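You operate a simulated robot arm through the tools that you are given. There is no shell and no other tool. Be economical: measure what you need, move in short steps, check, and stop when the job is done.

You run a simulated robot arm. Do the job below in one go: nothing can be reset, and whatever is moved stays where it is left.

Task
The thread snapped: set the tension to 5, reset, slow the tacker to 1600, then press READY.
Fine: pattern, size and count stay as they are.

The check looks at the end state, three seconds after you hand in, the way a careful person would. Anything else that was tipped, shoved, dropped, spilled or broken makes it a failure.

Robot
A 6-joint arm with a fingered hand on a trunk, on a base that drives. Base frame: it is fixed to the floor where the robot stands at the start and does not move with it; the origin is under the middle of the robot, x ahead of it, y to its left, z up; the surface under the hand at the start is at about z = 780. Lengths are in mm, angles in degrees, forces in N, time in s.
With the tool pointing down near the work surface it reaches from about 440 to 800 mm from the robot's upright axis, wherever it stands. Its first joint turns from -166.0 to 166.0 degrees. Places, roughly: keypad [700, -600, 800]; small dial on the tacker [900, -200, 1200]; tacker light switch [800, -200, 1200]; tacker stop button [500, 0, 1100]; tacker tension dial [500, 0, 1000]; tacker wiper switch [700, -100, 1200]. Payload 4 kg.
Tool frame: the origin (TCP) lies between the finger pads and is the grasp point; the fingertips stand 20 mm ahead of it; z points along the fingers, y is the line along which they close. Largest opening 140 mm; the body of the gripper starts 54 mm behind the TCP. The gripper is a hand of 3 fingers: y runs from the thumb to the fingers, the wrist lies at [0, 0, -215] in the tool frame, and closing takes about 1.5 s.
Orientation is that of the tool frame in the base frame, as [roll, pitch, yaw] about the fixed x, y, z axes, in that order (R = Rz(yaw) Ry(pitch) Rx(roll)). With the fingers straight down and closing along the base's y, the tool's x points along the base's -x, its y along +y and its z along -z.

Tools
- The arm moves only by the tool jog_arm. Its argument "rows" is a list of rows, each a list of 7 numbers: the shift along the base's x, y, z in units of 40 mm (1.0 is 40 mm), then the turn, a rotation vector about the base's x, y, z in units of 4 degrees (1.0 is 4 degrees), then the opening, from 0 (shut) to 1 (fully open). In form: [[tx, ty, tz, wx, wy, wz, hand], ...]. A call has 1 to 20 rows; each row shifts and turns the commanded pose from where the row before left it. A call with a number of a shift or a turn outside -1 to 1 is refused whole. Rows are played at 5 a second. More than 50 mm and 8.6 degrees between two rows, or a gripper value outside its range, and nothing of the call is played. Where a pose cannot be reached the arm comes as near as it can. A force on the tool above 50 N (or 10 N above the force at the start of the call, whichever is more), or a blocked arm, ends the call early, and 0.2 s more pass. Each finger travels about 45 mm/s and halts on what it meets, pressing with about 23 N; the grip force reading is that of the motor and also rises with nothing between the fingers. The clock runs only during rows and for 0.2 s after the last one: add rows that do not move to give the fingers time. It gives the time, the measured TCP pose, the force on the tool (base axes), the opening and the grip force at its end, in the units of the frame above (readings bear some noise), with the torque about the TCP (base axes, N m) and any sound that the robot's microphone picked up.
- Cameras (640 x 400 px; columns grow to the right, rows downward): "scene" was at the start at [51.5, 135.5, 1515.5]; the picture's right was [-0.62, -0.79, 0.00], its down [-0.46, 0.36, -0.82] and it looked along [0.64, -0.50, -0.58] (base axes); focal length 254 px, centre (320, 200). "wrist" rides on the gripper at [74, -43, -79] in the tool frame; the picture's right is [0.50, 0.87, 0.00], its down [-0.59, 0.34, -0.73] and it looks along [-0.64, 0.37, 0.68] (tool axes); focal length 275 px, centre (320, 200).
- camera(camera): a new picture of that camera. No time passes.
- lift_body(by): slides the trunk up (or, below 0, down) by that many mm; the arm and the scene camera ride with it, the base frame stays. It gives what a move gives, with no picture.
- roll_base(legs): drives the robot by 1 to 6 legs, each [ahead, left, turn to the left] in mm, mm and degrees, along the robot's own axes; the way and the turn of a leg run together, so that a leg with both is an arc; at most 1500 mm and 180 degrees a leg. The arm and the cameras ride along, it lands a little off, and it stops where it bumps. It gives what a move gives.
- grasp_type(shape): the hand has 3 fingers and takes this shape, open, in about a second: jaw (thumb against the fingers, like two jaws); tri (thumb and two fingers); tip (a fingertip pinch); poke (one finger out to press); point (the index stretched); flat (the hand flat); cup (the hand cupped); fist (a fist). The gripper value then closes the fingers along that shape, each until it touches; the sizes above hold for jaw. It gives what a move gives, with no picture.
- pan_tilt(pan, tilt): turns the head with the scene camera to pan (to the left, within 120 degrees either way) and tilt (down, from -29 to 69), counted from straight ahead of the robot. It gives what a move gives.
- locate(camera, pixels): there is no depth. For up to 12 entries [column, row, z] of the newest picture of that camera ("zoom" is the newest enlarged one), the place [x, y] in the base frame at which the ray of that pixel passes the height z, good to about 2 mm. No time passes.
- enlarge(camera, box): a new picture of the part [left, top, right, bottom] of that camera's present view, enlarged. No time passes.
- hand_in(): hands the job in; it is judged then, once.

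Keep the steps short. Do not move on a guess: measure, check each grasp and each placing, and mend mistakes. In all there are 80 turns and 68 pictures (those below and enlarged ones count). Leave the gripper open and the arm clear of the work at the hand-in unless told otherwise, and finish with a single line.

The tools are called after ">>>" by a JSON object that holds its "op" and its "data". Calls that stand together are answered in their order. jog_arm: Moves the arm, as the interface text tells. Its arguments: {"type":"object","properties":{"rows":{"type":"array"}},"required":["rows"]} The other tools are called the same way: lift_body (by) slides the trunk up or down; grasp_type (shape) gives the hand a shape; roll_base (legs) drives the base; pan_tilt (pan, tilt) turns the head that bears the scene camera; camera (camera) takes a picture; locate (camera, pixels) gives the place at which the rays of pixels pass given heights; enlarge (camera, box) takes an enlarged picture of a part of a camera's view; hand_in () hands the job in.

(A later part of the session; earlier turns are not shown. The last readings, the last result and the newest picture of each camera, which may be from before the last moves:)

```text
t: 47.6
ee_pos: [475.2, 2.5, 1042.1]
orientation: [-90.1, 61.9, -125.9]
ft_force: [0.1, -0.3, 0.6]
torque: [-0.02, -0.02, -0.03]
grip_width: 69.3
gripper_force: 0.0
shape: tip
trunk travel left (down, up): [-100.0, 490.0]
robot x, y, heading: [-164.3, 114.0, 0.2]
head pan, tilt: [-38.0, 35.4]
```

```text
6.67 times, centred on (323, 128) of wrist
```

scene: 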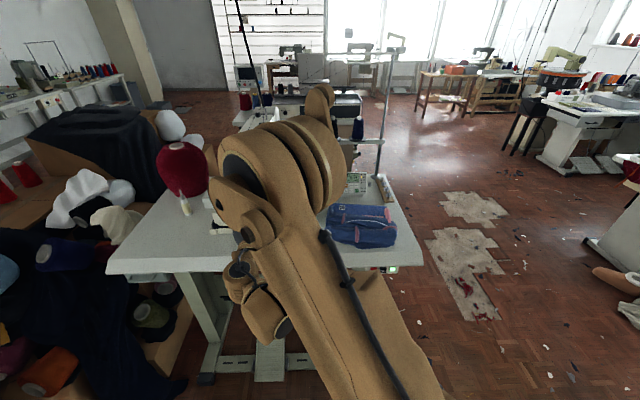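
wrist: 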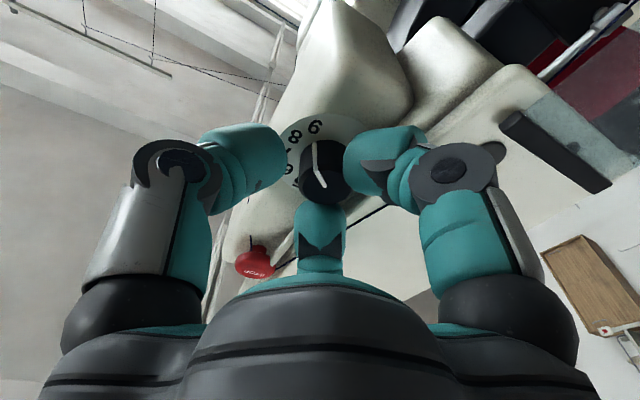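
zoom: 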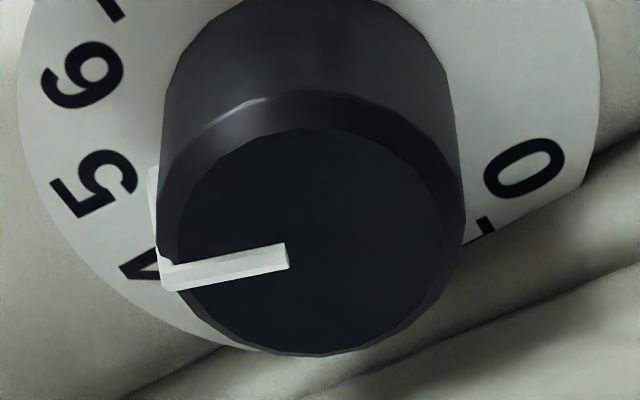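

The direction of the pointer suggests about 5.2. For certainty I'll tilt the hand 47° so the wrist camera looks straight at the dial.

>>> {"op": "jog_arm", "data": {"rows": [[-0.3, 0.218, 0, 0, 0, 0, 0.8], [0, 0, 0, 0.304, 0.423, -0.834, 0.8], [0, 0, 0, 0.304, 0.423, -0.834, 0.8], [0, 0, 0, 0.304, 0.423, -0.834, 0.8], [0, 0, 0, 0.304, 0.423, -0.834, 0.8], [0, 0, 0, 0.304, 0.423, -0.834, 0.8], [0, 0, 0, 0.304, 0.423, -0.834, 0.8], [0, 0, 0, 0.304, 0.423, -0.834, 0.8], [0, 0, 0, 0.304, 0.423, -0.834, 0.8], [0, 0, 0, 0.304, 0.423, -0.834, 0.8], [0, 0, 0, 0.304, 0.423, -0.834, 0.8], [0, 0, 0, 0.304, 0.423, -0.834, 0.8], [0, 0, 0, 0.304, 0.423, -0.834, 0.8]]}}

>>> {"op": "camera", "data": {"camera": "wrist"}}

>>> {"op": "enlarge", "data": {"camera": "wrist", "box": [260, 140, 380, 215]}}

```text
t: 50.5
ee_pos: [463.6, 11.2, 1042.0]
orientation: [-125.1, 47.2, 164.6]
ft_force: [-0.2, 0.5, -0.1]
torque: [0.0, 0.02, -0.01]
grip_width: 111.5
gripper_force: 0.1
shape: tip
trunk travel left (down, up): [-100.0, 490.0]
robot x, y, heading: [-164.0, 119.1, 0.1]
head pan, tilt: [-38.0, 35.4]
```

```text
28 pictures are left
```

wrist: 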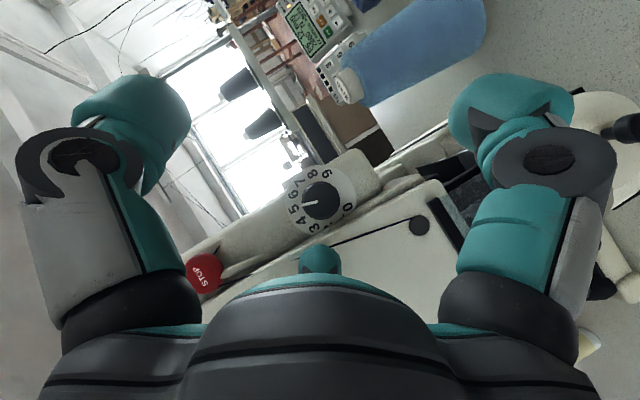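

```text
5.33 times, centred on (320, 178) of wrist
```

zoom: 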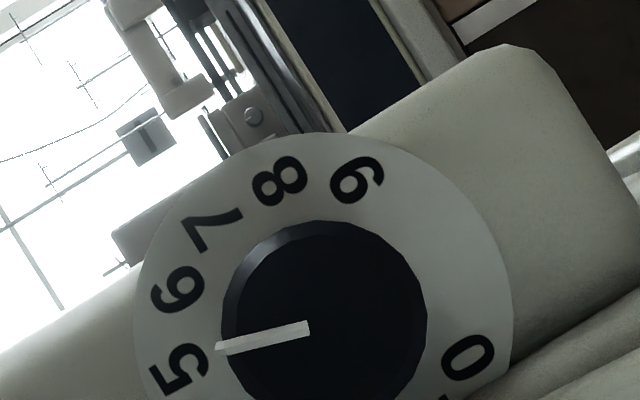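

Frontal view: pointer at −101°, digit 5 at −108.7°, so it reads about 5.25. It needs about 7° more. I'll undo the tilt and roll to the mid-grip angle.

>>> {"op": "jog_arm", "data": {"rows": [[0, 0, 0, -0.304, -0.423, 0.834, 0.6], [0, 0, 0, -0.304, -0.423, 0.834, 0.5], [0, 0, 0, -0.304, -0.423, 0.834, 0.4], [0, 0, 0, -0.304, -0.423, 0.834, 0.24], [0, 0, 0, -0.304, -0.423, 0.834, 0.24], [0, 0, 0, -0.304, -0.423, 0.834, 0.24], [0, 0, 0, -0.304, -0.423, 0.834, 0.24], [0, 0, 0, -0.304, -0.423, 0.834, 0.24], [0, 0, 0, -0.304, -0.423, 0.834, 0.24], [0, 0, 0, -0.304, -0.423, 0.834, 0.24], [0, 0, 0, -0.304, -0.423, 0.834, 0.24], [0, 0, 0, -0.304, -0.423, 0.834, 0.24], [0, 0, 0, 0.813, -0.582, 0, 0.24], [0, 0, 0, 0.813, -0.582, 0, 0.24], [0, 0, 0, 0.813, -0.582, 0, 0.24], [0, 0, 0, 0.813, -0.582, 0, 0.24], [0, 0, 0, 0.813, -0.582, 0, 0.24], [0, 0, 0, 0.813, -0.582, 0, 0.24], [0, 0, 0, 0.813, -0.582, 0, 0.24], [0, 0, 0, 0, 0, 0, 0.24]]}}

```text
t: 54.6
ee_pos: [463.1, 10.2, 1041.6]
orientation: [-119.2, 89.8, -154.6]
ft_force: [-0.9, 0.1, 0.1]
torque: [0.02, 0.04, 0.03]
grip_width: 33.7
gripper_force: 0.2
shape: tip
trunk travel left (down, up): [-100.0, 490.0]
robot x, y, heading: [-164.8, 118.3, 0.2]
head pan, tilt: [-38.0, 35.4]
```

Aligned. Advance 55 mm, close, turn 11° (about 4° is lost to give), release, back out.

>>> {"op": "jog_arm", "data": {"rows": [[0.28, -0.2, 0, 0, 0, 0, 0.24], [0.28, -0.2, 0, 0, 0, 0, 0.24], [0.28, -0.2, 0, 0, 0, 0, 0.24], [0.28, -0.2, 0, 0, 0, 0, 0.24], [0, 0, 0, 0, 0, 0, 0], [0, 0, 0, 0, 0, 0, 0], [0, 0, 0, 0, 0, 0, 0], [0, 0, 0, -0.745, 0.534, 0, 0], [0, 0, 0, -0.745, 0.534, 0, 0], [0, 0, 0, -0.745, 0.534, 0, 0], [0, 0, 0, 0, 0, 0, 0], [0, 0, 0, 0, 0, 0, 0.27], [0, 0, 0, 0, 0, 0, 0.27], [-0.406, 0.291, 0, 0, 0, 0, 0.35], [-0.406, 0.291, 0, 0, 0, 0, 0.5], [-0.406, 0.291, 0, 0, 0, 0, 0.8], [0, 0, 0, 0, 0, 0, 0.8]]}}

>>> {"op": "enlarge", "data": {"camera": "wrist", "box": [260, 80, 380, 155]}}

```text
t: 58.2
ee_pos: [458.9, 14.5, 1043.6]
orientation: [-90.3, 78.7, -126.0]
ft_force: [-0.1, 0.8, 0.0]
torque: [0.01, 0.04, -0.03]
grip_width: 111.7
gripper_force: 0.0
shape: tip
trunk travel left (down, up): [-100.0, 490.0]
robot x, y, heading: [-165.1, 115.1, 0.1]
head pan, tilt: [-38.0, 35.4]
```

```text
5.33 times, centred on (320, 118) of wrist
```

zoom: 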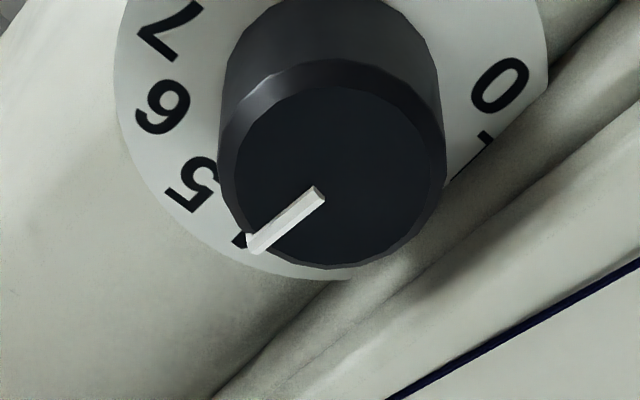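

By calculation the pointer is now near 4.8. Checking frontally again to be sure.

>>> {"op": "jog_arm", "data": {"rows": [[0, 0, 0, 0.43, 0.602, -0.648, 0.8], [0, 0, 0, 0.43, 0.602, -0.648, 0.8], [0, 0, 0, 0.43, 0.602, -0.648, 0.8], [0, 0, 0, 0.43, 0.602, -0.648, 0.8], [0, 0, 0, 0.43, 0.602, -0.648, 0.8], [0, 0, 0, 0.43, 0.602, -0.648, 0.8], [0, 0, 0, 0.43, 0.602, -0.648, 0.8], [0, 0, 0, 0.43, 0.602, -0.648, 0.8], [0, 0, 0, 0.43, 0.602, -0.648, 0.8], [0, 0, 0, 0.43, 0.602, -0.648, 0.8], [0, 0, 0, 0.43, 0.602, -0.648, 0.8], [0, 0, 0, 0.43, 0.602, -0.648, 0.8]]}}

>>> {"op": "enlarge", "data": {"camera": "wrist", "box": [260, 160, 380, 235]}}

```text
t: 60.9
ee_pos: [459.8, 12.2, 1042.2]
orientation: [-150.3, 50.3, 145.4]
ft_force: [-0.6, -0.3, -0.2]
torque: [-0.03, 0.02, -0.03]
grip_width: 111.7
gripper_force: 0.0
shape: tip
trunk travel left (down, up): [-100.0, 490.0]
robot x, y, heading: [-164.2, 117.9, 0.1]
head pan, tilt: [-38.0, 35.4]
```

```text
5.33 times, centred on (320, 198) of wrist
```

zoom: 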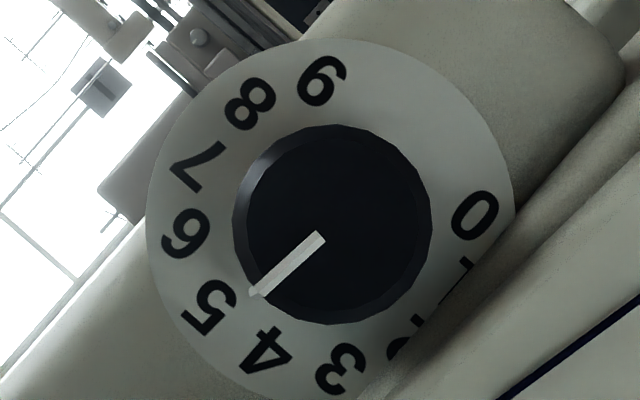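

Frontal: pointer at −130°, digit 5 at about −124.5°, so 4.8. I'll correct by 6° clockwise: undo the tilt and re-enter.

>>> {"op": "jog_arm", "data": {"rows": [[0, 0, 0, -0.43, -0.602, 0.648, 0.6], [0, 0, 0, -0.43, -0.602, 0.648, 0.5], [0, 0, 0, -0.43, -0.602, 0.648, 0.4], [0, 0, 0, -0.43, -0.602, 0.648, 0.24], [0, 0, 0, -0.43, -0.602, 0.648, 0.24], [0, 0, 0, -0.43, -0.602, 0.648, 0.24], [0, 0, 0, -0.43, -0.602, 0.648, 0.24], [0, 0, 0, -0.43, -0.602, 0.648, 0.24], [0, 0, 0, -0.43, -0.602, 0.648, 0.24], [0, 0, 0, -0.43, -0.602, 0.648, 0.24], [0, 0, 0, -0.43, -0.602, 0.648, 0.24], [0, 0, 0, -0.43, -0.602, 0.648, 0.24], [0, 0, 0, 0.813, -0.582, 0, 0.24], [0, 0, 0, 0.813, -0.582, 0, 0.24], [0.3, -0.2146, 0, 0, 0, 0, 0.24], [0.3, -0.2146, 0, 0, 0, 0, 0.24], [0.3, -0.2146, 0, 0, 0, 0, 0.24], [0.3, -0.2146, 0, 0, 0, 0, 0.24]]}}

>>> {"op": "jog_arm", "data": {"rows": [[0, 0, 0, 0, 0, 0, 0], [0, 0, 0, 0, 0, 0, 0], [0, 0, 0, 0, 0, 0, 0], [0, 0, 0, 0.61, -0.437, 0, 0], [0, 0, 0, 0.61, -0.437, 0, 0], [0, 0, 0, 0, 0, 0, 0], [0, 0, 0, 0, 0, 0, 0.27], [0, 0, 0, 0, 0, 0, 0.27], [-0.406, 0.291, 0, 0, 0, 0, 0.35], [-0.406, 0.291, 0, 0, 0, 0, 0.5], [-0.406, 0.291, 0, 0, 0, 0, 0.8], [0, 0, 0, 0, 0, 0, 0.8]]}}

>>> {"op": "enlarge", "data": {"camera": "wrist", "box": [260, 80, 380, 155]}}

```text
t: 64.7
ee_pos: [507.4, -20.2, 1041.9]
orientation: [-90.2, 86.9, -125.8]
ft_force: [-12.4, 1.3, -1.4]
torque: [-0.06, -0.01, 0.09]
grip_width: 33.7
gripper_force: 0.0
shape: tip
trunk travel left (down, up): [-100.0, 490.0]
robot x, y, heading: [-164.8, 116.1, -0.2]
head pan, tilt: [-38.0, 35.4]
```

```text
t: 67.2
ee_pos: [459.8, 14.2, 1043.9]
orientation: [91.3, 87.2, 55.6]
ft_force: [0.3, 0.2, 0.0]
torque: [0.0, -0.01, 0.01]
grip_width: 111.5
gripper_force: 0.0
shape: tip
trunk travel left (down, up): [-100.0, 490.0]
robot x, y, heading: [-163.1, 116.3, 0.2]
head pan, tilt: [-38.0, 35.4]
```

```text
5.33 times, centred on (320, 118) of wrist
```

zoom: 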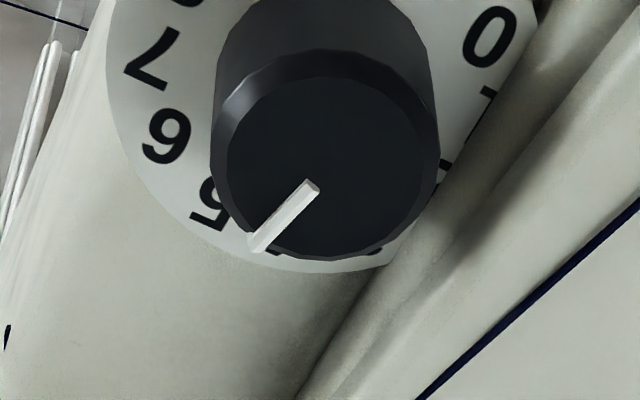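

Pointer at −139° against 5 at −138°: tension reads 5. Next I withdraw to the right and up, rolling the hand so its camera sits at its side, then tilt it 45° downwards for the keypad.

>>> {"op": "jog_arm", "data": {"rows": [[-0.406, 0.291, 0, 0, 0, 0, 0.8], [0, 0, 0, -0.813, 0.582, 0, 0.8], [-0.254, -0.355, 0.22, -0.813, 0.582, 0, 0.8], [-0.254, -0.355, 0.22, -0.813, 0.582, 0, 0.8], [-0.254, -0.355, 0.22, -0.813, 0.582, 0, 0.8], [-0.254, -0.355, 0.22, -0.813, 0.582, 0, 0.8], [-0.254, -0.355, 0.22, -0.813, 0.582, 0, 0.8], [-0.254, -0.355, 0.22, -0.813, 0.582, 0, 0.8], [-0.254, -0.355, 0.22, -0.813, 0.582, 0, 0.8], [-0.254, -0.355, 0.22, -0.813, 0.582, 0, 0.8], [-0.254, -0.355, 0.22, -0.813, 0.582, 0, 0.8], [-0.254, -0.355, 0.22, -0.813, 0.582, 0, 0.8], [-0.254, -0.355, 0.22, -0.813, 0.582, 0, 0.8], [-0.254, -0.355, 0.22, -0.813, 0.582, 0, 0.8], [-0.254, -0.355, 0.22, -0.813, 0.582, 0, 0.8], [-0.254, -0.355, 0.22, -0.813, 0.582, 0, 0.8], [-0.254, -0.355, 0.22, -0.813, 0.582, 0, 0.8], [-0.254, -0.355, 0.22, 0, 0, 0, 0.8], [-0.254, -0.355, 0.22, 0, 0, 0, 0.8]]}}

>>> {"op": "jog_arm", "data": {"rows": [[0.12, -0.09, 0, 0.655, 0.915, 0, 0.8], [0.12, -0.09, 0, 0.655, 0.915, 0, 0.8], [0.12, -0.09, 0, 0.655, 0.915, 0, 0.8], [0.12, -0.09, 0, 0.655, 0.915, 0, 0.8], [0.12, -0.09, 0, 0.655, 0.915, 0, 0.8], [0.12, -0.09, 0, 0.655, 0.915, 0, 0.8], [0.12, -0.09, 0, 0.655, 0.915, 0, 0.8], [0.12, -0.09, 0, 0.655, 0.915, 0, 0.8], [0.12, -0.09, 0, 0.655, 0.915, 0, 0.8], [0.12, -0.09, 0, 0.655, 0.915, 0, 0.8]]}}

>>> {"op": "grasp_type", "data": {"shape": "poke"}}

>>> {"op": "camera", "data": {"camera": "scene"}}

```text
t: 71.2
ee_pos: [274.8, -215.8, 1199.9]
orientation: [-90.1, 28.9, -125.6]
ft_force: [-0.4, 0.6, 0.2]
torque: [-0.04, 0.03, 0.0]
grip_width: 111.5
gripper_force: 0.0
shape: tip
out of reach, approached as far as the arm can: row 1
trunk travel left (down, up): [-100.0, 490.0]
robot x, y, heading: [-164.8, 115.2, -0.0]
head pan, tilt: [-38.0, 35.4]
```

```text
t: 73.5
ee_pos: [270.1, -301.8, 1199.8]
orientation: [-138.9, 20.9, -146.1]
ft_force: [-0.6, -0.5, -0.4]
torque: [0.06, -0.03, -0.03]
grip_width: 111.8
gripper_force: 0.1
shape: tip
out of reach, approached as far as the arm can: row 5, 6, 7, 8, 9, 10
trunk travel left (down, up): [-100.0, 490.0]
robot x, y, heading: [-163.2, 113.9, 0.2]
head pan, tilt: [-38.0, 35.4]
```

```text
t: 74.3
ee_pos: [269.4, -301.7, 1200.0]
orientation: [-138.7, 21.1, -146.0]
ft_force: [0.5, -0.1, -0.9]
torque: [0.01, -0.03, -0.01]
grip_width: 0.0
gripper_force: 0.0
shape: poke
trunk travel left (down, up): [-100.0, 490.0]
robot x, y, heading: [-163.7, 118.3, -0.1]
head pan, tilt: [-38.0, 35.4]
```

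```text
23 pictures are left
```

scene: 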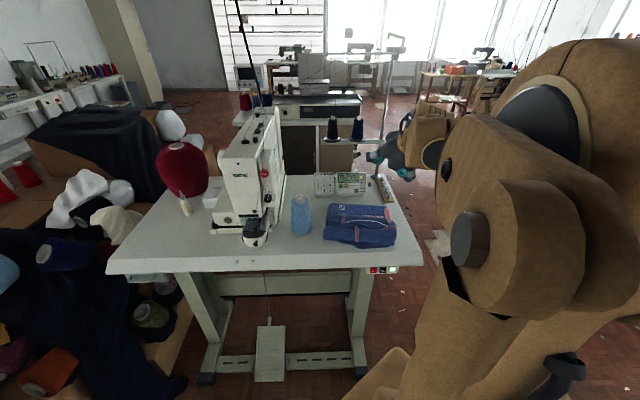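

Hand is in poke shape, pointing 45° down, clear of everything. Drive back forward 200 mm to the start place.

>>> {"op": "roll_base", "data": {"legs": [[162, -116, 0]]}}

>>> {"op": "camera", "data": {"camera": "wrist"}}

>>> {"op": "enlarge", "data": {"camera": "scene", "box": [305, 180, 401, 240]}}

```text
t: 76.0
ee_pos: [435.1, -423.3, 1199.6]
orientation: [-138.8, 20.9, -146.3]
ft_force: [-0.6, -0.8, 0.4]
torque: [0.01, 0.0, 0.01]
grip_width: 0.0
gripper_force: 0.0
shape: poke
trunk travel left (down, up): [-100.0, 490.0]
robot x, y, heading: [3.4, -2.9, -0.3]
head pan, tilt: [-38.0, 35.4]
```

```text
22 pictures are left
```

wrist: 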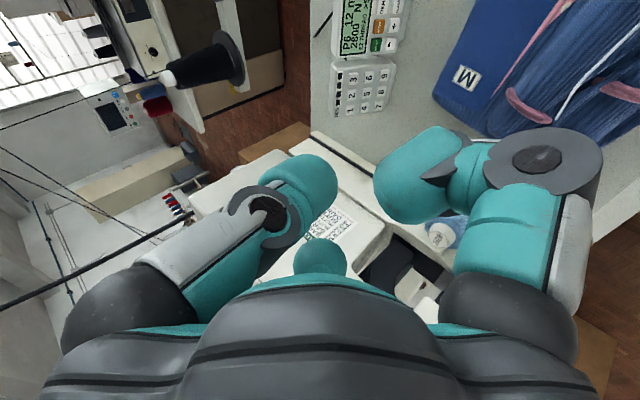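

```text
6.67 times, centred on (353, 210) of scene
```

zoom: 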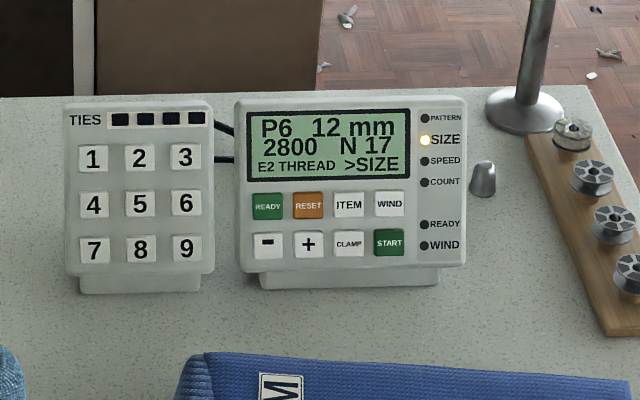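

The panel still shows SIZE selected, E2 THREAD. I'll move the hand to stand off above the panel and get keys into the wrist view for triangulation.

>>> {"op": "jog_arm", "data": {"rows": [[0.45, -0.13, -0.75, 0, 0, 0, 0], [0.45, -0.13, -0.75, 0, 0, 0, 0], [0.45, -0.13, -0.75, 0, 0, 0, 0], [0.45, -0.13, -0.75, 0, 0, 0, 0], [0.45, -0.13, -0.75, 0, 0, 0, 0], [0.45, -0.13, -0.75, 0, 0, 0, 0], [0.45, -0.13, -0.75, 0, 0, 0, 0], [0.45, -0.13, -0.75, 0, 0, 0, 0], [0, 0, 0, 0, 0, 0, 0]]}}

>>> {"op": "camera", "data": {"camera": "wrist"}}

>>> {"op": "locate", "data": {"camera": "zoom", "pixels": [[308, 206, 830], [308, 206, 850], [268, 206, 830], [268, 206, 850], [348, 206, 830], [348, 206, 850], [268, 245, 830], [268, 245, 850], [388, 243, 830], [388, 243, 850], [245, 105, 830], [245, 105, 850]]}}

```text
t: 78.0
ee_pos: [530.5, -506.0, 959.8]
orientation: [-138.7, 21.8, -145.5]
ft_force: [0.0, -0.2, -0.4]
torque: [-0.03, 0.02, 0.02]
grip_width: 0.1
gripper_force: 22.8
shape: jaw
out of reach, approached as far as the arm can: row 2, 3, 4, 5, 6, 7, 8
trunk travel left (down, up): [-100.0, 490.0]
robot x, y, heading: [-0.7, 0.3, -0.4]
head pan, tilt: [-38.0, 35.4]
```

```text
20 pictures are left
```

wrist: 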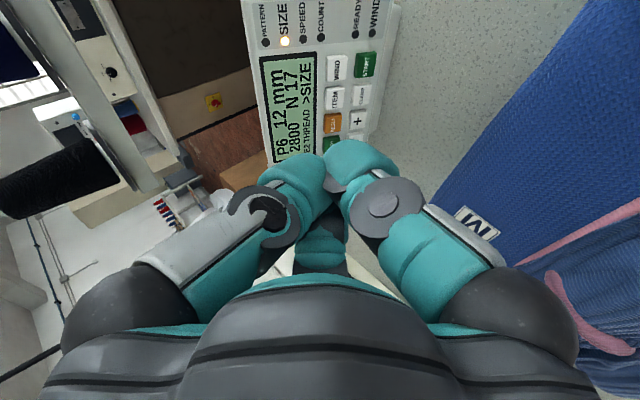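

```text
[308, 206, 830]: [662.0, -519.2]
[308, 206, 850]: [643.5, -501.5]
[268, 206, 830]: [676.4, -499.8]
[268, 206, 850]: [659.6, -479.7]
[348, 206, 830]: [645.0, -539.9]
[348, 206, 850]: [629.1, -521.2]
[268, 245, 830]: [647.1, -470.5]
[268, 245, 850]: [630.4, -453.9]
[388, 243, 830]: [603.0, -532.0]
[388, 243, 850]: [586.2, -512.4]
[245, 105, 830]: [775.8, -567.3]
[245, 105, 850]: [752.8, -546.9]
```

The hand closed into jaw when given 0, and this roll angle limits the reach. First, triangulation: locating the same keys in the wrist view.

>>> {"op": "locate", "data": {"camera": "wrist", "pixels": [[333, 123, 830], [333, 123, 850], [365, 65, 830], [365, 65, 850], [333, 97, 830], [333, 97, 850], [241, 3, 830], [241, 3, 870]]}}

>>> {"op": "grasp_type", "data": {"shape": "poke"}}

>>> {"op": "enlarge", "data": {"camera": "wrist", "box": [240, 0, 440, 250]}}

```text
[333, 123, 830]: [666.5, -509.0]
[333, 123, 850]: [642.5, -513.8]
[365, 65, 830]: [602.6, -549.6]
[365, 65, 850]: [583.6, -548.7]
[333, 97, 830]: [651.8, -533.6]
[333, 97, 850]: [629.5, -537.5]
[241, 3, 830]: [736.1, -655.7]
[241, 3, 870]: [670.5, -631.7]
```

```text
t: 78.9
ee_pos: [530.0, -508.5, 959.7]
orientation: [-138.7, 21.7, -145.4]
ft_force: [0.0, 0.3, -0.3]
torque: [-0.01, 0.01, -0.01]
grip_width: 0.0
gripper_force: 0.1
shape: poke
trunk travel left (down, up): [-100.0, 490.0]
robot x, y, heading: [1.1, -4.5, -0.4]
head pan, tilt: [-38.0, 35.4]
```

```text
1.60 times, centred on (340, 125) of wrist
```

zoom: 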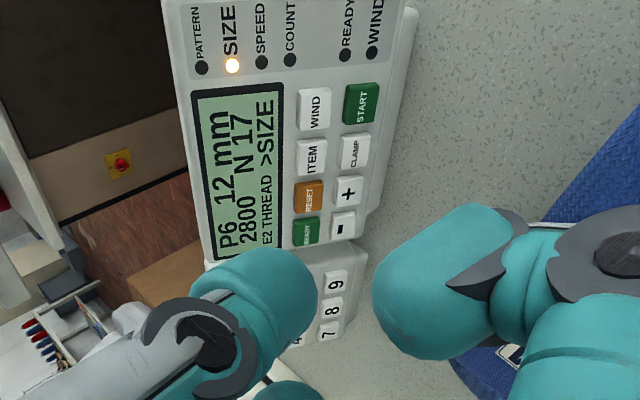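

Poke finger is the left one in the wrist view (thumb). I'll locate all the keys needed in this enlarged view.

>>> {"op": "locate", "data": {"camera": "zoom", "pixels": [[307, 231, 830], [307, 231, 850], [309, 196, 830], [309, 196, 850], [312, 156, 830], [312, 156, 850], [343, 226, 800], [343, 226, 820], [362, 104, 800], [362, 104, 820], [314, 109, 830], [314, 109, 850]]}}

```text
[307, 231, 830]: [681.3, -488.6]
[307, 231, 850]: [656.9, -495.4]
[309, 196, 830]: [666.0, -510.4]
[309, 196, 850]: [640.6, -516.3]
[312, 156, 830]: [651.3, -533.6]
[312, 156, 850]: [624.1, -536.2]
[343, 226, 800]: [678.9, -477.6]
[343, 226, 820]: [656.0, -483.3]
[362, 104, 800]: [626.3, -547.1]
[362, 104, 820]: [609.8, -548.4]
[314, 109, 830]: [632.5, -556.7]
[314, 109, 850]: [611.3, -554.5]
```

Keys found: READY (670,-491,838), RESET (656,-512,837), ITEM (642,-534,836), "−" (660,-482,816); panel faces up and toward me. The roll joint seems at its limit, so roll 24° back clockwise, with hand value 1 to see if poke holds.

>>> {"op": "jog_arm", "data": {"rows": [[0, 0, 0, 0.593, -0.396, -0.7, 1], [0, 0, 0, 0.593, -0.396, -0.7, 1], [0, 0, 0, 0.593, -0.396, -0.7, 1], [0, 0, 0, 0.593, -0.396, -0.7, 1], [0, 0, 0, 0.593, -0.396, -0.7, 1], [0, 0, 0, 0.593, -0.396, -0.7, 1]]}}

```text
t: 80.3
ee_pos: [523.7, -512.8, 959.4]
orientation: [-149.6, 35.6, -167.8]
ft_force: [0.0, 0.2, -0.7]
torque: [0.02, -0.01, 0.02]
grip_width: 0.0
gripper_force: 0.2
shape: poke
out of reach, approached as far as the arm can: row 1
trunk travel left (down, up): [-100.0, 490.0]
robot x, y, heading: [-2.0, 1.9, -0.1]
head pan, tilt: [-38.0, 35.4]
```

Poke holds with value 1 and the reach is free now. Move to hover about 50 mm off RESET along the panel's normal.

>>> {"op": "jog_arm", "data": {"rows": [[0.53, 0.2575, -0.546, 0, 0, 0, 1], [0.53, 0.2575, -0.546, 0, 0, 0, 1], [0.53, 0.2575, -0.546, 0, 0, 0, 1], [0.53, 0.2575, -0.546, 0, 0, 0, 1], [0, 0, 0, 0, 0, 0, 1]]}}

>>> {"op": "camera", "data": {"camera": "wrist"}}

```text
t: 81.5
ee_pos: [563.1, -512.6, 871.7]
orientation: [-150.0, 36.8, -167.1]
ft_force: [-0.6, -0.2, 0.6]
torque: [-0.01, -0.01, -0.01]
grip_width: 0.2
gripper_force: 0.1
shape: poke
out of reach, approached as far as the arm can: row 1, 2, 3, 4
trunk travel left (down, up): [-100.0, 490.0]
robot x, y, heading: [3.5, -4.2, -0.4]
head pan, tilt: [-38.0, 35.4]
```

```text
18 pictures are left
```

wrist: 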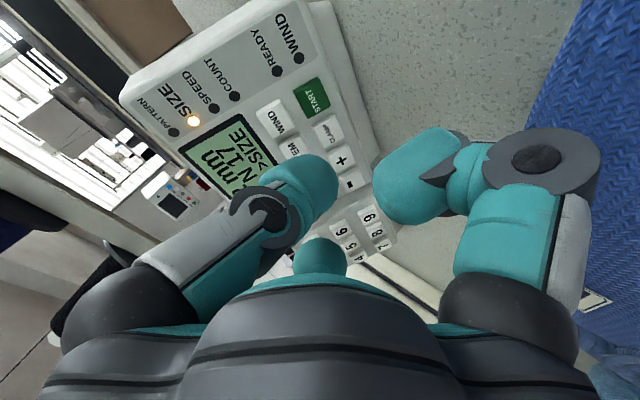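

Same sideways shortfall of about 60 mm: the arm cannot hold this tool heading there. I'll yaw the tool 12° to the left, then make up the missing shift.

>>> {"op": "jog_arm", "data": {"rows": [[0, 0, 0.2, 0, 0, 1, 1], [0, 0, 0, 0, 0, 1, 1], [0, 0, 0, 0, 0, 1, 1], [0.37, 0.34, 0, 0, 0, 0, 1], [0.37, 0.34, 0, 0, 0, 0, 1], [0.37, 0.34, 0, 0, 0, 0, 1], [0, 0, 0, 0, 0, 0, 1]]}}

```text
t: 83.1
ee_pos: [606.1, -472.4, 881.3]
orientation: [-149.5, 35.3, -156.2]
ft_force: [0.6, -0.3, 0.2]
torque: [-0.02, 0.02, 0.01]
grip_width: 0.0
gripper_force: 0.1
shape: poke
trunk travel left (down, up): [-100.0, 490.0]
robot x, y, heading: [-2.5, -5.8, -0.3]
head pan, tilt: [-38.0, 35.4]
```

Reached. Checking the fingertip against the keys in the wrist view.

>>> {"op": "enlarge", "data": {"camera": "wrist", "box": [200, 40, 440, 265]}}

>>> {"op": "enlarge", "data": {"camera": "scene", "box": [305, 180, 401, 240]}}

```text
1.78 times, centred on (320, 152) of wrist
```

zoom: 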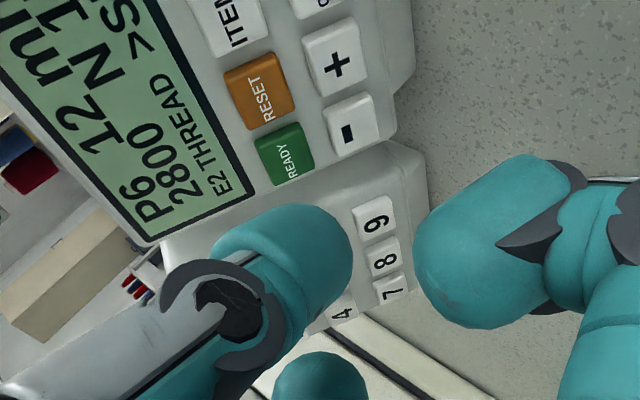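

```text
6.67 times, centred on (353, 210) of scene
```

zoom: 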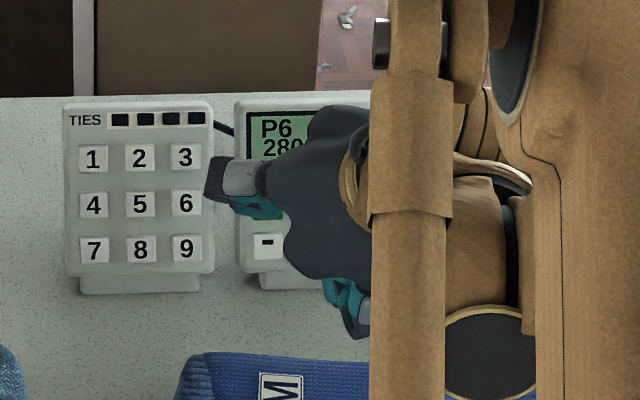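

My camera model predicts RESET's pixel within 2 px. From the fingertip's silhouette, a key under contact should show at wrist pixel (300,161). I'll place RESET on that ray, some 20 mm short of touching.

>>> {"op": "jog_arm", "data": {"rows": [[0.28, -0.3625, -0.375, 0, 0, 0, 1], [0.28, -0.3625, -0.375, 0, 0, 0, 1], [0, 0, 0, 0, 0, 0, 1]]}}

>>> {"op": "enlarge", "data": {"camera": "wrist", "box": [240, 80, 400, 230]}}

```text
t: 83.9
ee_pos: [628.1, -499.8, 850.1]
orientation: [-149.4, 35.2, -156.3]
ft_force: [0.2, -0.7, -0.4]
torque: [-0.01, 0.0, -0.04]
grip_width: 0.1
gripper_force: 0.1
shape: poke
trunk travel left (down, up): [-100.0, 490.0]
robot x, y, heading: [-3.6, -2.6, 0.0]
head pan, tilt: [-38.0, 35.4]
```

```text
2.67 times, centred on (320, 155) of wrist
```

zoom: 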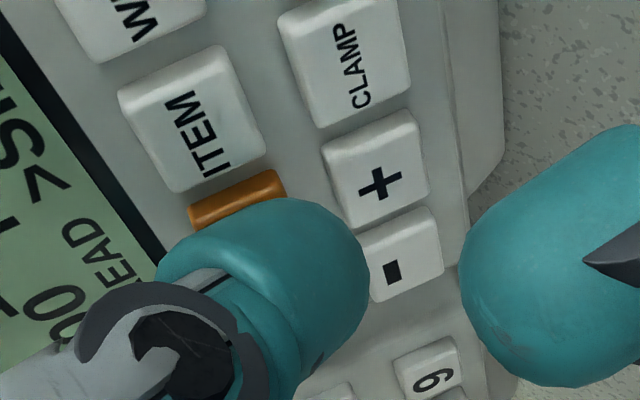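

RESET's centre is about 10 px left of the wanted contact pixel. Shift that out and advance 12 mm along the ray, then read the force.

>>> {"op": "jog_arm", "data": {"rows": [[0.058, -0.098, 0.058, 0, 0, 0, 1], [0.094, 0.0226, -0.031, 0, 0, 0, 1], [0.094, 0.0226, -0.031, 0, 0, 0, 1], [0.094, 0.0226, -0.031, 0, 0, 0, 1]]}}

>>> {"op": "enlarge", "data": {"camera": "wrist", "box": [240, 80, 400, 230]}}

```text
t: 84.9
ee_pos: [644.3, -502.0, 850.1]
orientation: [-149.3, 35.2, -156.2]
ft_force: [-6.1, 1.7, 2.6]
torque: [0.01, 0.02, -0.03]
grip_width: 0.0
gripper_force: 0.2
shape: poke
trunk travel left (down, up): [-100.0, 490.0]
robot x, y, heading: [3.9, -0.2, -0.4]
head pan, tilt: [-38.0, 35.4]
heard: click
```

```text
2.67 times, centred on (320, 155) of wrist
```

zoom: 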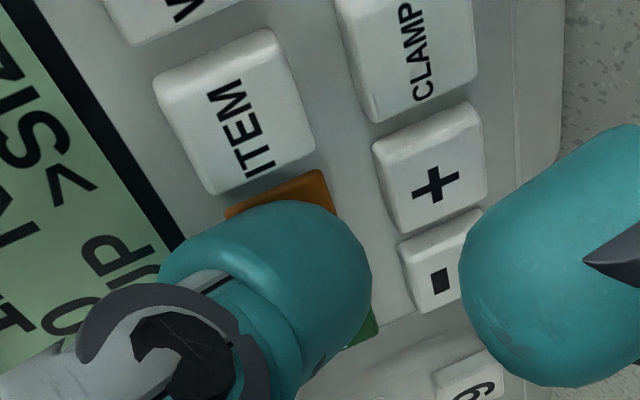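

A click at about 7 N, and the display changed. Withdraw 40 mm along the normal and read the display.

>>> {"op": "jog_arm", "data": {"rows": [[-0.355, 0.234, 0.264, 0, 0, 0, 1], [-0.355, 0.234, 0.264, 0, 0, 0, 1], [0, 0, 0, 0, 0, 0, 1]]}}

>>> {"op": "camera", "data": {"camera": "wrist"}}

```text
t: 85.7
ee_pos: [616.5, -484.2, 871.3]
orientation: [-149.4, 35.2, -156.2]
ft_force: [0.0, 0.2, -0.8]
torque: [-0.01, 0.0, 0.01]
grip_width: 0.0
gripper_force: 0.0
shape: poke
trunk travel left (down, up): [-100.0, 490.0]
robot x, y, heading: [1.7, 0.7, -0.4]
head pan, tilt: [-38.0, 35.4]
```

```text
13 pictures are left
```

wrist: 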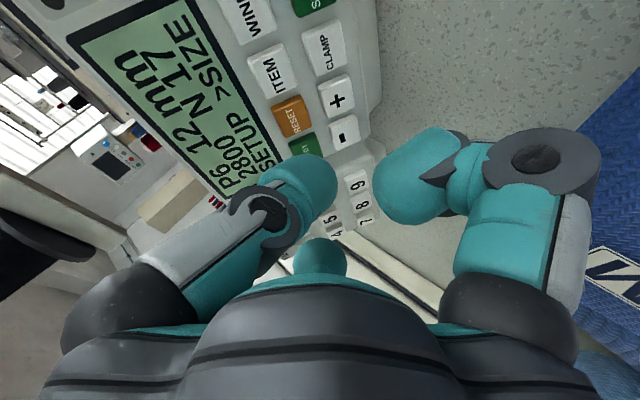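

Display: P6 12 mm, 2800, N17, SETUP, >SIZE: the fault is reset. Next ITEM once: shift one key right (−14,−21.7,−1), press to the same depth, withdraw.

>>> {"op": "jog_arm", "data": {"rows": [[-0.35, -0.5425, -0.025, 0, 0, 0, 1], [0.5325, -0.351, -0.396, 0, 0, 0, 1], [0.142, -0.0936, -0.1056, 0, 0, 0, 1], [0.0355, -0.0234, -0.0264, 0, 0, 0, 1], [0, 0, 0, 0, 0, 0, 1]]}}

```text
t: 86.9
ee_pos: [627.2, -523.2, 848.8]
orientation: [-149.3, 35.1, -156.1]
ft_force: [-5.7, 2.5, 3.3]
torque: [0.01, -0.01, 0.01]
grip_width: 0.0
gripper_force: 0.0
shape: poke
trunk travel left (down, up): [-100.0, 490.0]
robot x, y, heading: [1.5, -3.9, 0.0]
head pan, tilt: [-38.0, 35.4]
heard: click
```

Click heard at about 7 N. Withdraw 40 mm and read.

>>> {"op": "jog_arm", "data": {"rows": [[-0.355, 0.234, 0.264, 0, 0, 0, 1], [-0.355, 0.234, 0.264, 0, 0, 0, 1], [0, 0, 0, 0, 0, 0, 1]]}}

>>> {"op": "enlarge", "data": {"camera": "wrist", "box": [80, 0, 400, 200]}}

```text
t: 87.7
ee_pos: [599.4, -505.7, 869.4]
orientation: [-149.4, 35.3, -156.1]
ft_force: [0.0, 0.0, -0.6]
torque: [-0.04, -0.04, 0.0]
grip_width: 0.0
gripper_force: 0.2
shape: poke
trunk travel left (down, up): [-100.0, 490.0]
robot x, y, heading: [0.3, 1.6, -0.4]
head pan, tilt: [-38.0, 35.4]
```

```text
2.00 times, centred on (240, 100) of wrist
```

zoom: 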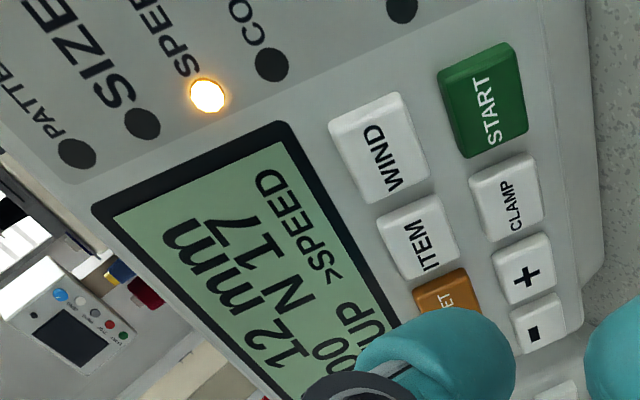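

Now >SPEED. Move to the "−" key (shift 18, 52, −20.5 at the hover plane), press once, and withdraw 40 mm.

>>> {"op": "jog_arm", "data": {"rows": [[0.225, 0.65, -0.256, 0, 0, 0, 1], [0.225, 0.65, -0.256, 0, 0, 0, 1], [0.5325, -0.351, -0.396, 0, 0, 0, 1], [0.142, -0.0936, -0.1056, 0, 0, 0, 1], [0.0355, -0.0234, -0.0264, 0, 0, 0, 1], [0, 0, 0, 0, 0, 0, 1]]}}

>>> {"op": "enlarge", "data": {"camera": "wrist", "box": [160, 30, 400, 230]}}

```text
t: 88.2
ee_pos: [610.0, -469.0, 858.2]
orientation: [-148.6, 35.4, -156.2]
ft_force: [-3.1, 1.5, 41.3]
torque: [0.82, 2.64, -0.09]
grip_width: 0.0
gripper_force: 0.0
shape: poke
trunk travel left (down, up): [-100.0, 490.0]
robot x, y, heading: [-0.2, -3.5, -0.2]
head pan, tilt: [-38.0, 35.4]
stopped in row 2: the force on the tool passed its limit at 61 N (the readings are from after the stop); the commanded pose is now the measured one
```

```text
2.00 times, centred on (280, 130) of wrist
```

zoom: 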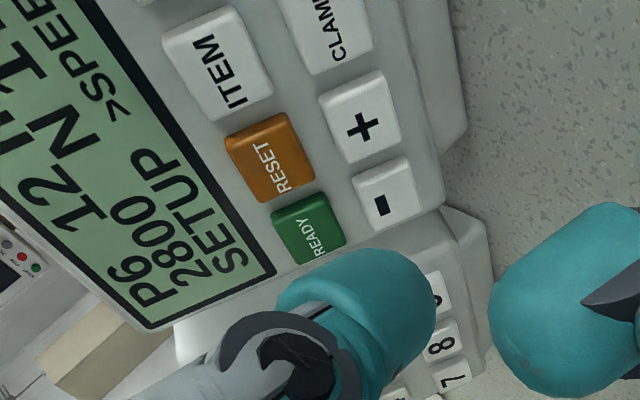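

An upward 41 N came from about 64 mm behind the TCP: a curled finger's knuckle touched the folded garment's top. I lift off at once, then roll 55° so the thumb is uppermost and pitch the hand 17° steeper, which raises the knuckles.

>>> {"op": "jog_arm", "data": {"rows": [[0, 0, 1, 0, 0, 0, 1], [0, 0, 0.25, -0.651, 0.256, 0.687, 1], [0, 0, 0, -0.651, 0.256, 0.687, 1], [0, 0, 0, -0.651, 0.256, 0.687, 1], [0, 0, 0, -0.651, 0.256, 0.687, 1], [0, 0, 0, -0.651, 0.256, 0.687, 1], [0, 0, 0, -0.651, 0.256, 0.687, 1], [0, 0, 0, -0.651, 0.256, 0.687, 1], [0, 0, 0, -0.651, 0.256, 0.687, 1], [0, 0, 0, -0.651, 0.256, 0.687, 1], [0, 0, 0, -0.651, 0.256, 0.687, 1], [0, 0, 0, -0.651, 0.256, 0.687, 1], [0, 0, 0, -0.651, 0.256, 0.687, 1], [0, 0, 0, -0.651, 0.256, 0.687, 1], [0, 0, 0, -0.651, 0.256, 0.687, 1], [0, 0, 0, 0.32, 0.814, 0, 1], [0, 0, 0, 0.32, 0.814, 0, 1], [0, 0, 0, 0.32, 0.814, 0, 1], [0, 0, 0, 0.32, 0.814, 0, 1], [0, 0, 0, 0.32, 0.814, 0, 1]]}}

>>> {"op": "camera", "data": {"camera": "wrist"}}

```text
t: 92.4
ee_pos: [597.9, -484.0, 905.4]
orientation: [-146.7, 1.2, -110.2]
ft_force: [0.1, 1.1, 0.9]
torque: [0.02, -0.03, 0.0]
grip_width: 0.1
gripper_force: 0.0
shape: poke
out of reach, approached as far as the arm can: row 18, 19, 20
trunk travel left (down, up): [-100.0, 490.0]
robot x, y, heading: [2.4, -3.8, -0.5]
head pan, tilt: [-38.0, 35.4]
```

```text
10 pictures are left
```

wrist: 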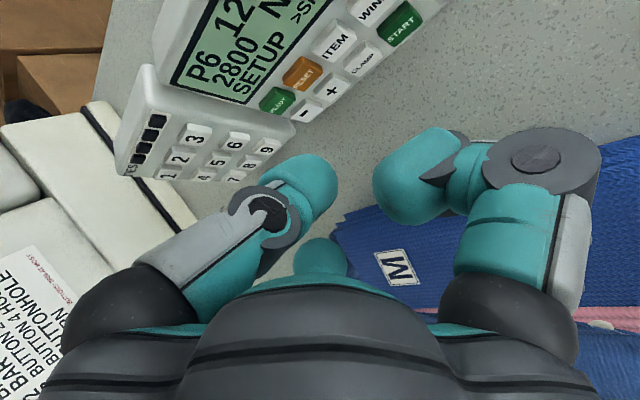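

Predicted pixel for "−" matches (307,113 against 305,112). Move to a hover 35 mm off the "−" key and check that no force shows.

>>> {"op": "jog_arm", "data": {"rows": [[0.276, 0.344, -0.5, 0, 0, 0, 1], [0.276, 0.344, -0.5, 0, 0, 0, 1], [0, 0, -0.46, 0, 0, 0, 1], [0, 0, 0, 0, 0, 0, 1]]}}

```text
t: 93.4
ee_pos: [612.6, -465.7, 849.8]
orientation: [-146.4, 1.9, -109.8]
ft_force: [-0.4, -0.7, -0.1]
torque: [-0.02, -0.01, 0.01]
grip_width: 0.3
gripper_force: 0.0
shape: poke
out of reach, approached as far as the arm can: row 2, 3
trunk travel left (down, up): [-100.0, 490.0]
robot x, y, heading: [3.5, -0.7, -0.7]
head pan, tilt: [-38.0, 35.4]
```

Slightly short again. Yaw 6° more to the left and complete the shift.

>>> {"op": "jog_arm", "data": {"rows": [[0, 0, 0, 0, 0, 0.75, 1], [0, 0, 0, 0, 0, 0.75, 1], [0.134, 0.076, -0.067, 0, 0, 0, 1], [0.134, 0.076, -0.067, 0, 0, 0, 1], [0, 0, 0, 0, 0, 0, 1]]}}

>>> {"op": "enlarge", "data": {"camera": "wrist", "box": [200, 80, 440, 230]}}

```text
t: 94.6
ee_pos: [622.4, -458.5, 842.9]
orientation: [-146.7, 1.2, -104.2]
ft_force: [0.4, 0.4, -0.2]
torque: [0.03, -0.01, -0.01]
grip_width: 0.0
gripper_force: 0.2
shape: poke
trunk travel left (down, up): [-100.0, 490.0]
robot x, y, heading: [-0.0, -3.1, -0.4]
head pan, tilt: [-38.0, 35.4]
```

```text
2.67 times, centred on (320, 155) of wrist
```

zoom: 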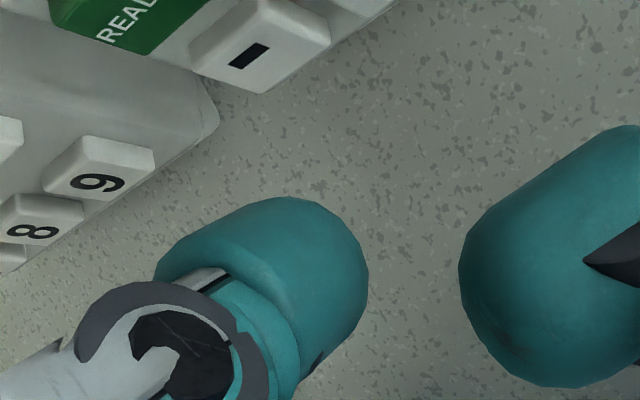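

All consistent; "−" will meet the fingertip. Press along the normal: 22, 5 and 3 mm.

>>> {"op": "jog_arm", "data": {"rows": [[0.39, -0.257, -0.29, 0, 0, 0, 1], [0.089, -0.0585, -0.066, 0, 0, 0, 1], [0.053, -0.035, -0.04, 0, 0, 0, 1], [0, 0, 0, 0, 0, 0, 1]]}}

```text
t: 95.6
ee_pos: [642.1, -475.0, 825.9]
orientation: [-146.8, 1.2, -104.3]
ft_force: [0.4, 0.5, 0.7]
torque: [0.02, 0.0, -0.01]
grip_width: 0.1
gripper_force: 0.1
shape: poke
trunk travel left (down, up): [-100.0, 490.0]
robot x, y, heading: [1.5, -3.8, -0.7]
head pan, tilt: [-38.0, 35.4]
```

No contact yet and no other force. Advance 3 mm more.

>>> {"op": "jog_arm", "data": {"rows": [[0.027, -0.0176, -0.02, 0, 0, 0, 1], [0.027, -0.0176, -0.02, 0, 0, 0, 1], [0, 0, 0, 0, 0, 0, 1]]}}

```text
t: 96.4
ee_pos: [644.4, -475.5, 822.7]
orientation: [-146.8, 1.2, -104.3]
ft_force: [-2.8, 1.9, 2.6]
torque: [0.03, 0.02, 0.0]
grip_width: 0.2
gripper_force: 0.0
shape: poke
trunk travel left (down, up): [-100.0, 490.0]
robot x, y, heading: [0.8, -1.8, -0.4]
head pan, tilt: [-38.0, 35.4]
heard: click
```

Click. Withdraw 6 mm and read the display through the scene camera.

>>> {"op": "jog_arm", "data": {"rows": [[-0.107, 0.07, 0.079, 0, 0, 0, 1], [0, 0, 0, 0, 0, 0, 1]]}}

>>> {"op": "enlarge", "data": {"camera": "scene", "box": [305, 180, 401, 240]}}

```text
t: 97.0
ee_pos: [641.3, -473.9, 827.6]
orientation: [-146.8, 1.3, -104.3]
ft_force: [0.6, 0.6, -1.1]
torque: [0.01, 0.06, -0.01]
grip_width: 0.2
gripper_force: 0.0
shape: poke
trunk travel left (down, up): [-100.0, 490.0]
robot x, y, heading: [2.0, -5.2, -0.3]
head pan, tilt: [-38.0, 35.4]
```

```text
6.67 times, centred on (353, 210) of scene
```

zoom: 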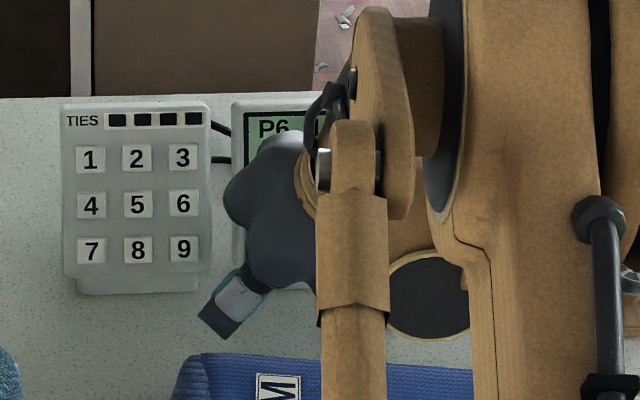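

The arm hides the display. I'll do five more press cycles (6 mm in, hold, 6 mm out, hold), six presses in total, and then look.

>>> {"op": "jog_arm", "data": {"rows": [[0.107, -0.07, -0.079, 0, 0, 0, 1], [0, 0, 0, 0, 0, 0, 1], [-0.107, 0.07, 0.079, 0, 0, 0, 1], [0, 0, 0, 0, 0, 0, 1], [0.107, -0.07, -0.079, 0, 0, 0, 1], [0, 0, 0, 0, 0, 0, 1], [-0.107, 0.07, 0.079, 0, 0, 0, 1], [0, 0, 0, 0, 0, 0, 1], [0.107, -0.07, -0.079, 0, 0, 0, 1], [0, 0, 0, 0, 0, 0, 1], [-0.107, 0.07, 0.079, 0, 0, 0, 1], [0, 0, 0, 0, 0, 0, 1], [0.107, -0.07, -0.079, 0, 0, 0, 1], [0, 0, 0, 0, 0, 0, 1], [-0.107, 0.07, 0.079, 0, 0, 0, 1], [0, 0, 0, 0, 0, 0, 1], [0.107, -0.07, -0.079, 0, 0, 0, 1], [0, 0, 0, 0, 0, 0, 1], [-0.107, 0.07, 0.079, 0, 0, 0, 1], [0, 0, 0, 0, 0, 0, 1]]}}

```text
t: 101.2
ee_pos: [641.8, -472.8, 826.9]
orientation: [-146.8, 1.2, -104.4]
ft_force: [-0.1, 1.2, 1.0]
torque: [0.01, 0.0, -0.03]
grip_width: 0.0
gripper_force: 0.1
shape: poke
trunk travel left (down, up): [-100.0, 490.0]
robot x, y, heading: [1.6, -3.6, -0.2]
head pan, tilt: [-38.0, 35.4]
heard: click, click, click, click, click
```

Five clicks, six in total. Move up and back (−40,−8,+80) to read the display with the wrist camera.

>>> {"op": "jog_arm", "data": {"rows": [[-0.5, 0.1, 0.9, 0, 0, 0, 1], [-0.5, -0.3, 1, 0, 0, 0, 1], [0, 0, 0, 0, 0, 0, 1]]}}

>>> {"op": "enlarge", "data": {"camera": "wrist", "box": [120, 0, 440, 200]}}

```text
t: 102.0
ee_pos: [601.6, -482.5, 903.0]
orientation: [-146.7, 1.2, -104.2]
ft_force: [-0.4, -0.2, -0.6]
torque: [0.02, -0.01, 0.0]
grip_width: 0.0
gripper_force: 0.2
shape: poke
trunk travel left (down, up): [-100.0, 490.0]
robot x, y, heading: [-1.6, -2.4, -0.3]
head pan, tilt: [-38.0, 35.4]
```

```text
2.00 times, centred on (280, 100) of wrist
```

zoom: 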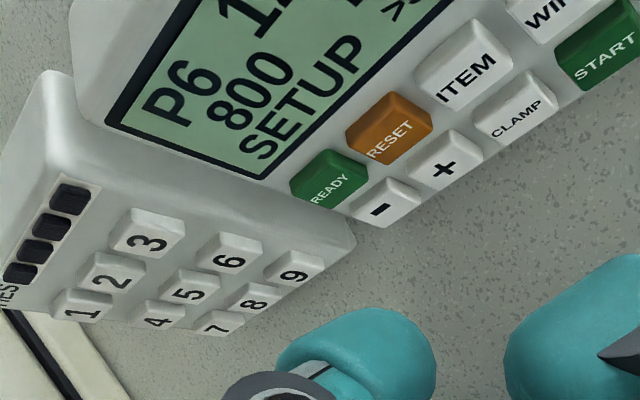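

Speed shows 800: each press steps 400 (down to a floor), so two presses of "+" should give 1600. Move over "+" (one key right of "−") and press twice.

>>> {"op": "jog_arm", "data": {"rows": [[0.1, 0, -0.9, 0, 0, 0, 1], [0.29, -0.15, -0.825, 0, 0, 0, 1], [0.2475, -0.1625, -0.185, 0, 0, 0, 1], [0, 0, 0, 0, 0, 0, 1], [0.107, -0.07, -0.079, 0, 0, 0, 1], [0, 0, 0, 0, 0, 0, 1], [-0.107, 0.07, 0.079, 0, 0, 0, 1], [0, 0, 0, 0, 0, 0, 1], [0.107, -0.07, -0.079, 0, 0, 0, 1], [0, 0, 0, 0, 0, 0, 1], [-0.107, 0.07, 0.079, 0, 0, 0, 1], [0, 0, 0, 0, 0, 0, 1]]}}

```text
t: 104.6
ee_pos: [627.3, -492.6, 825.2]
orientation: [-146.8, 1.2, -104.3]
ft_force: [-0.5, -0.8, -0.2]
torque: [0.0, -0.01, 0.02]
grip_width: 0.0
gripper_force: 0.1
shape: poke
trunk travel left (down, up): [-100.0, 490.0]
robot x, y, heading: [3.0, -3.6, -0.3]
head pan, tilt: [-38.0, 35.4]
heard: click, click
```

Two clicks. Up and back again to read.

>>> {"op": "jog_arm", "data": {"rows": [[-0.5, 0.1, 0.9, 0, 0, 0, 1], [-0.14, 0.24, 1, 0, 0, 0, 1], [0, 0, 0, 0, 0, 0, 1]]}}

>>> {"op": "enlarge", "data": {"camera": "wrist", "box": [120, 0, 440, 200]}}

```text
t: 105.4
ee_pos: [602.9, -479.2, 899.9]
orientation: [-146.8, 1.1, -104.3]
ft_force: [0.3, -0.2, -0.9]
torque: [-0.03, 0.0, 0.01]
grip_width: 0.0
gripper_force: 0.1
shape: poke
trunk travel left (down, up): [-100.0, 490.0]
robot x, y, heading: [-1.5, 0.1, -0.5]
head pan, tilt: [-38.0, 35.4]
```

```text
2.00 times, centred on (280, 100) of wrist
```

zoom: 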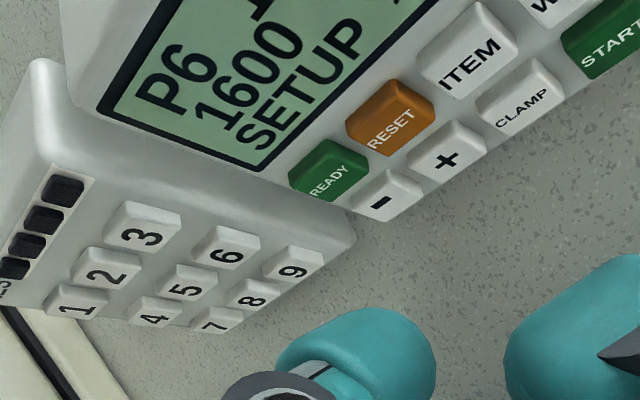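

Speed 1600. Now READY: approach to 20 mm off, then near, then press once.

>>> {"op": "jog_arm", "data": {"rows": [[0.48, 0.036, -0.54, 0, 0, 0, 1], [0.48, 0.036, -0.54, 0, 0, 0, 1], [0, 0, 0, 0, 0, 0, 1], [0.2475, -0.1625, -0.185, 0, 0, 0, 1], [0, 0, 0, 0, 0, 0, 1]]}}

>>> {"op": "enlarge", "data": {"camera": "wrist", "box": [240, 80, 400, 230]}}

```text
t: 106.6
ee_pos: [651.9, -482.4, 851.0]
orientation: [-146.8, 1.3, -104.4]
ft_force: [0.1, 0.4, 0.0]
torque: [0.01, -0.01, -0.01]
grip_width: 0.0
gripper_force: 0.1
shape: poke
trunk travel left (down, up): [-100.0, 490.0]
robot x, y, heading: [0.3, -1.9, -0.3]
head pan, tilt: [-38.0, 35.4]
```

```text
2.67 times, centred on (320, 155) of wrist
```

zoom: 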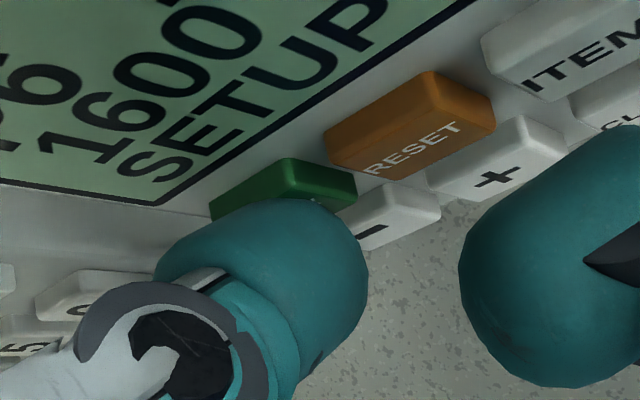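

Fingertip is right over the green READY key. Press 6 mm, hold, release.

>>> {"op": "jog_arm", "data": {"rows": [[0.107, -0.07, -0.079, 0, 0, 0, 1], [0, 0, 0, 0, 0, 0, 1], [-0.107, 0.07, 0.079, 0, 0, 0, 1], [0, 0, 0, 0, 0, 0, 1]]}}

```text
t: 107.6
ee_pos: [651.0, -483.3, 850.8]
orientation: [-146.9, 1.2, -104.5]
ft_force: [0.5, 0.3, -0.5]
torque: [0.04, 0.01, 0.0]
grip_width: 0.0
gripper_force: 0.1
shape: poke
trunk travel left (down, up): [-100.0, 490.0]
robot x, y, heading: [1.5, -3.7, -0.6]
head pan, tilt: [-38.0, 35.4]
heard: click
```

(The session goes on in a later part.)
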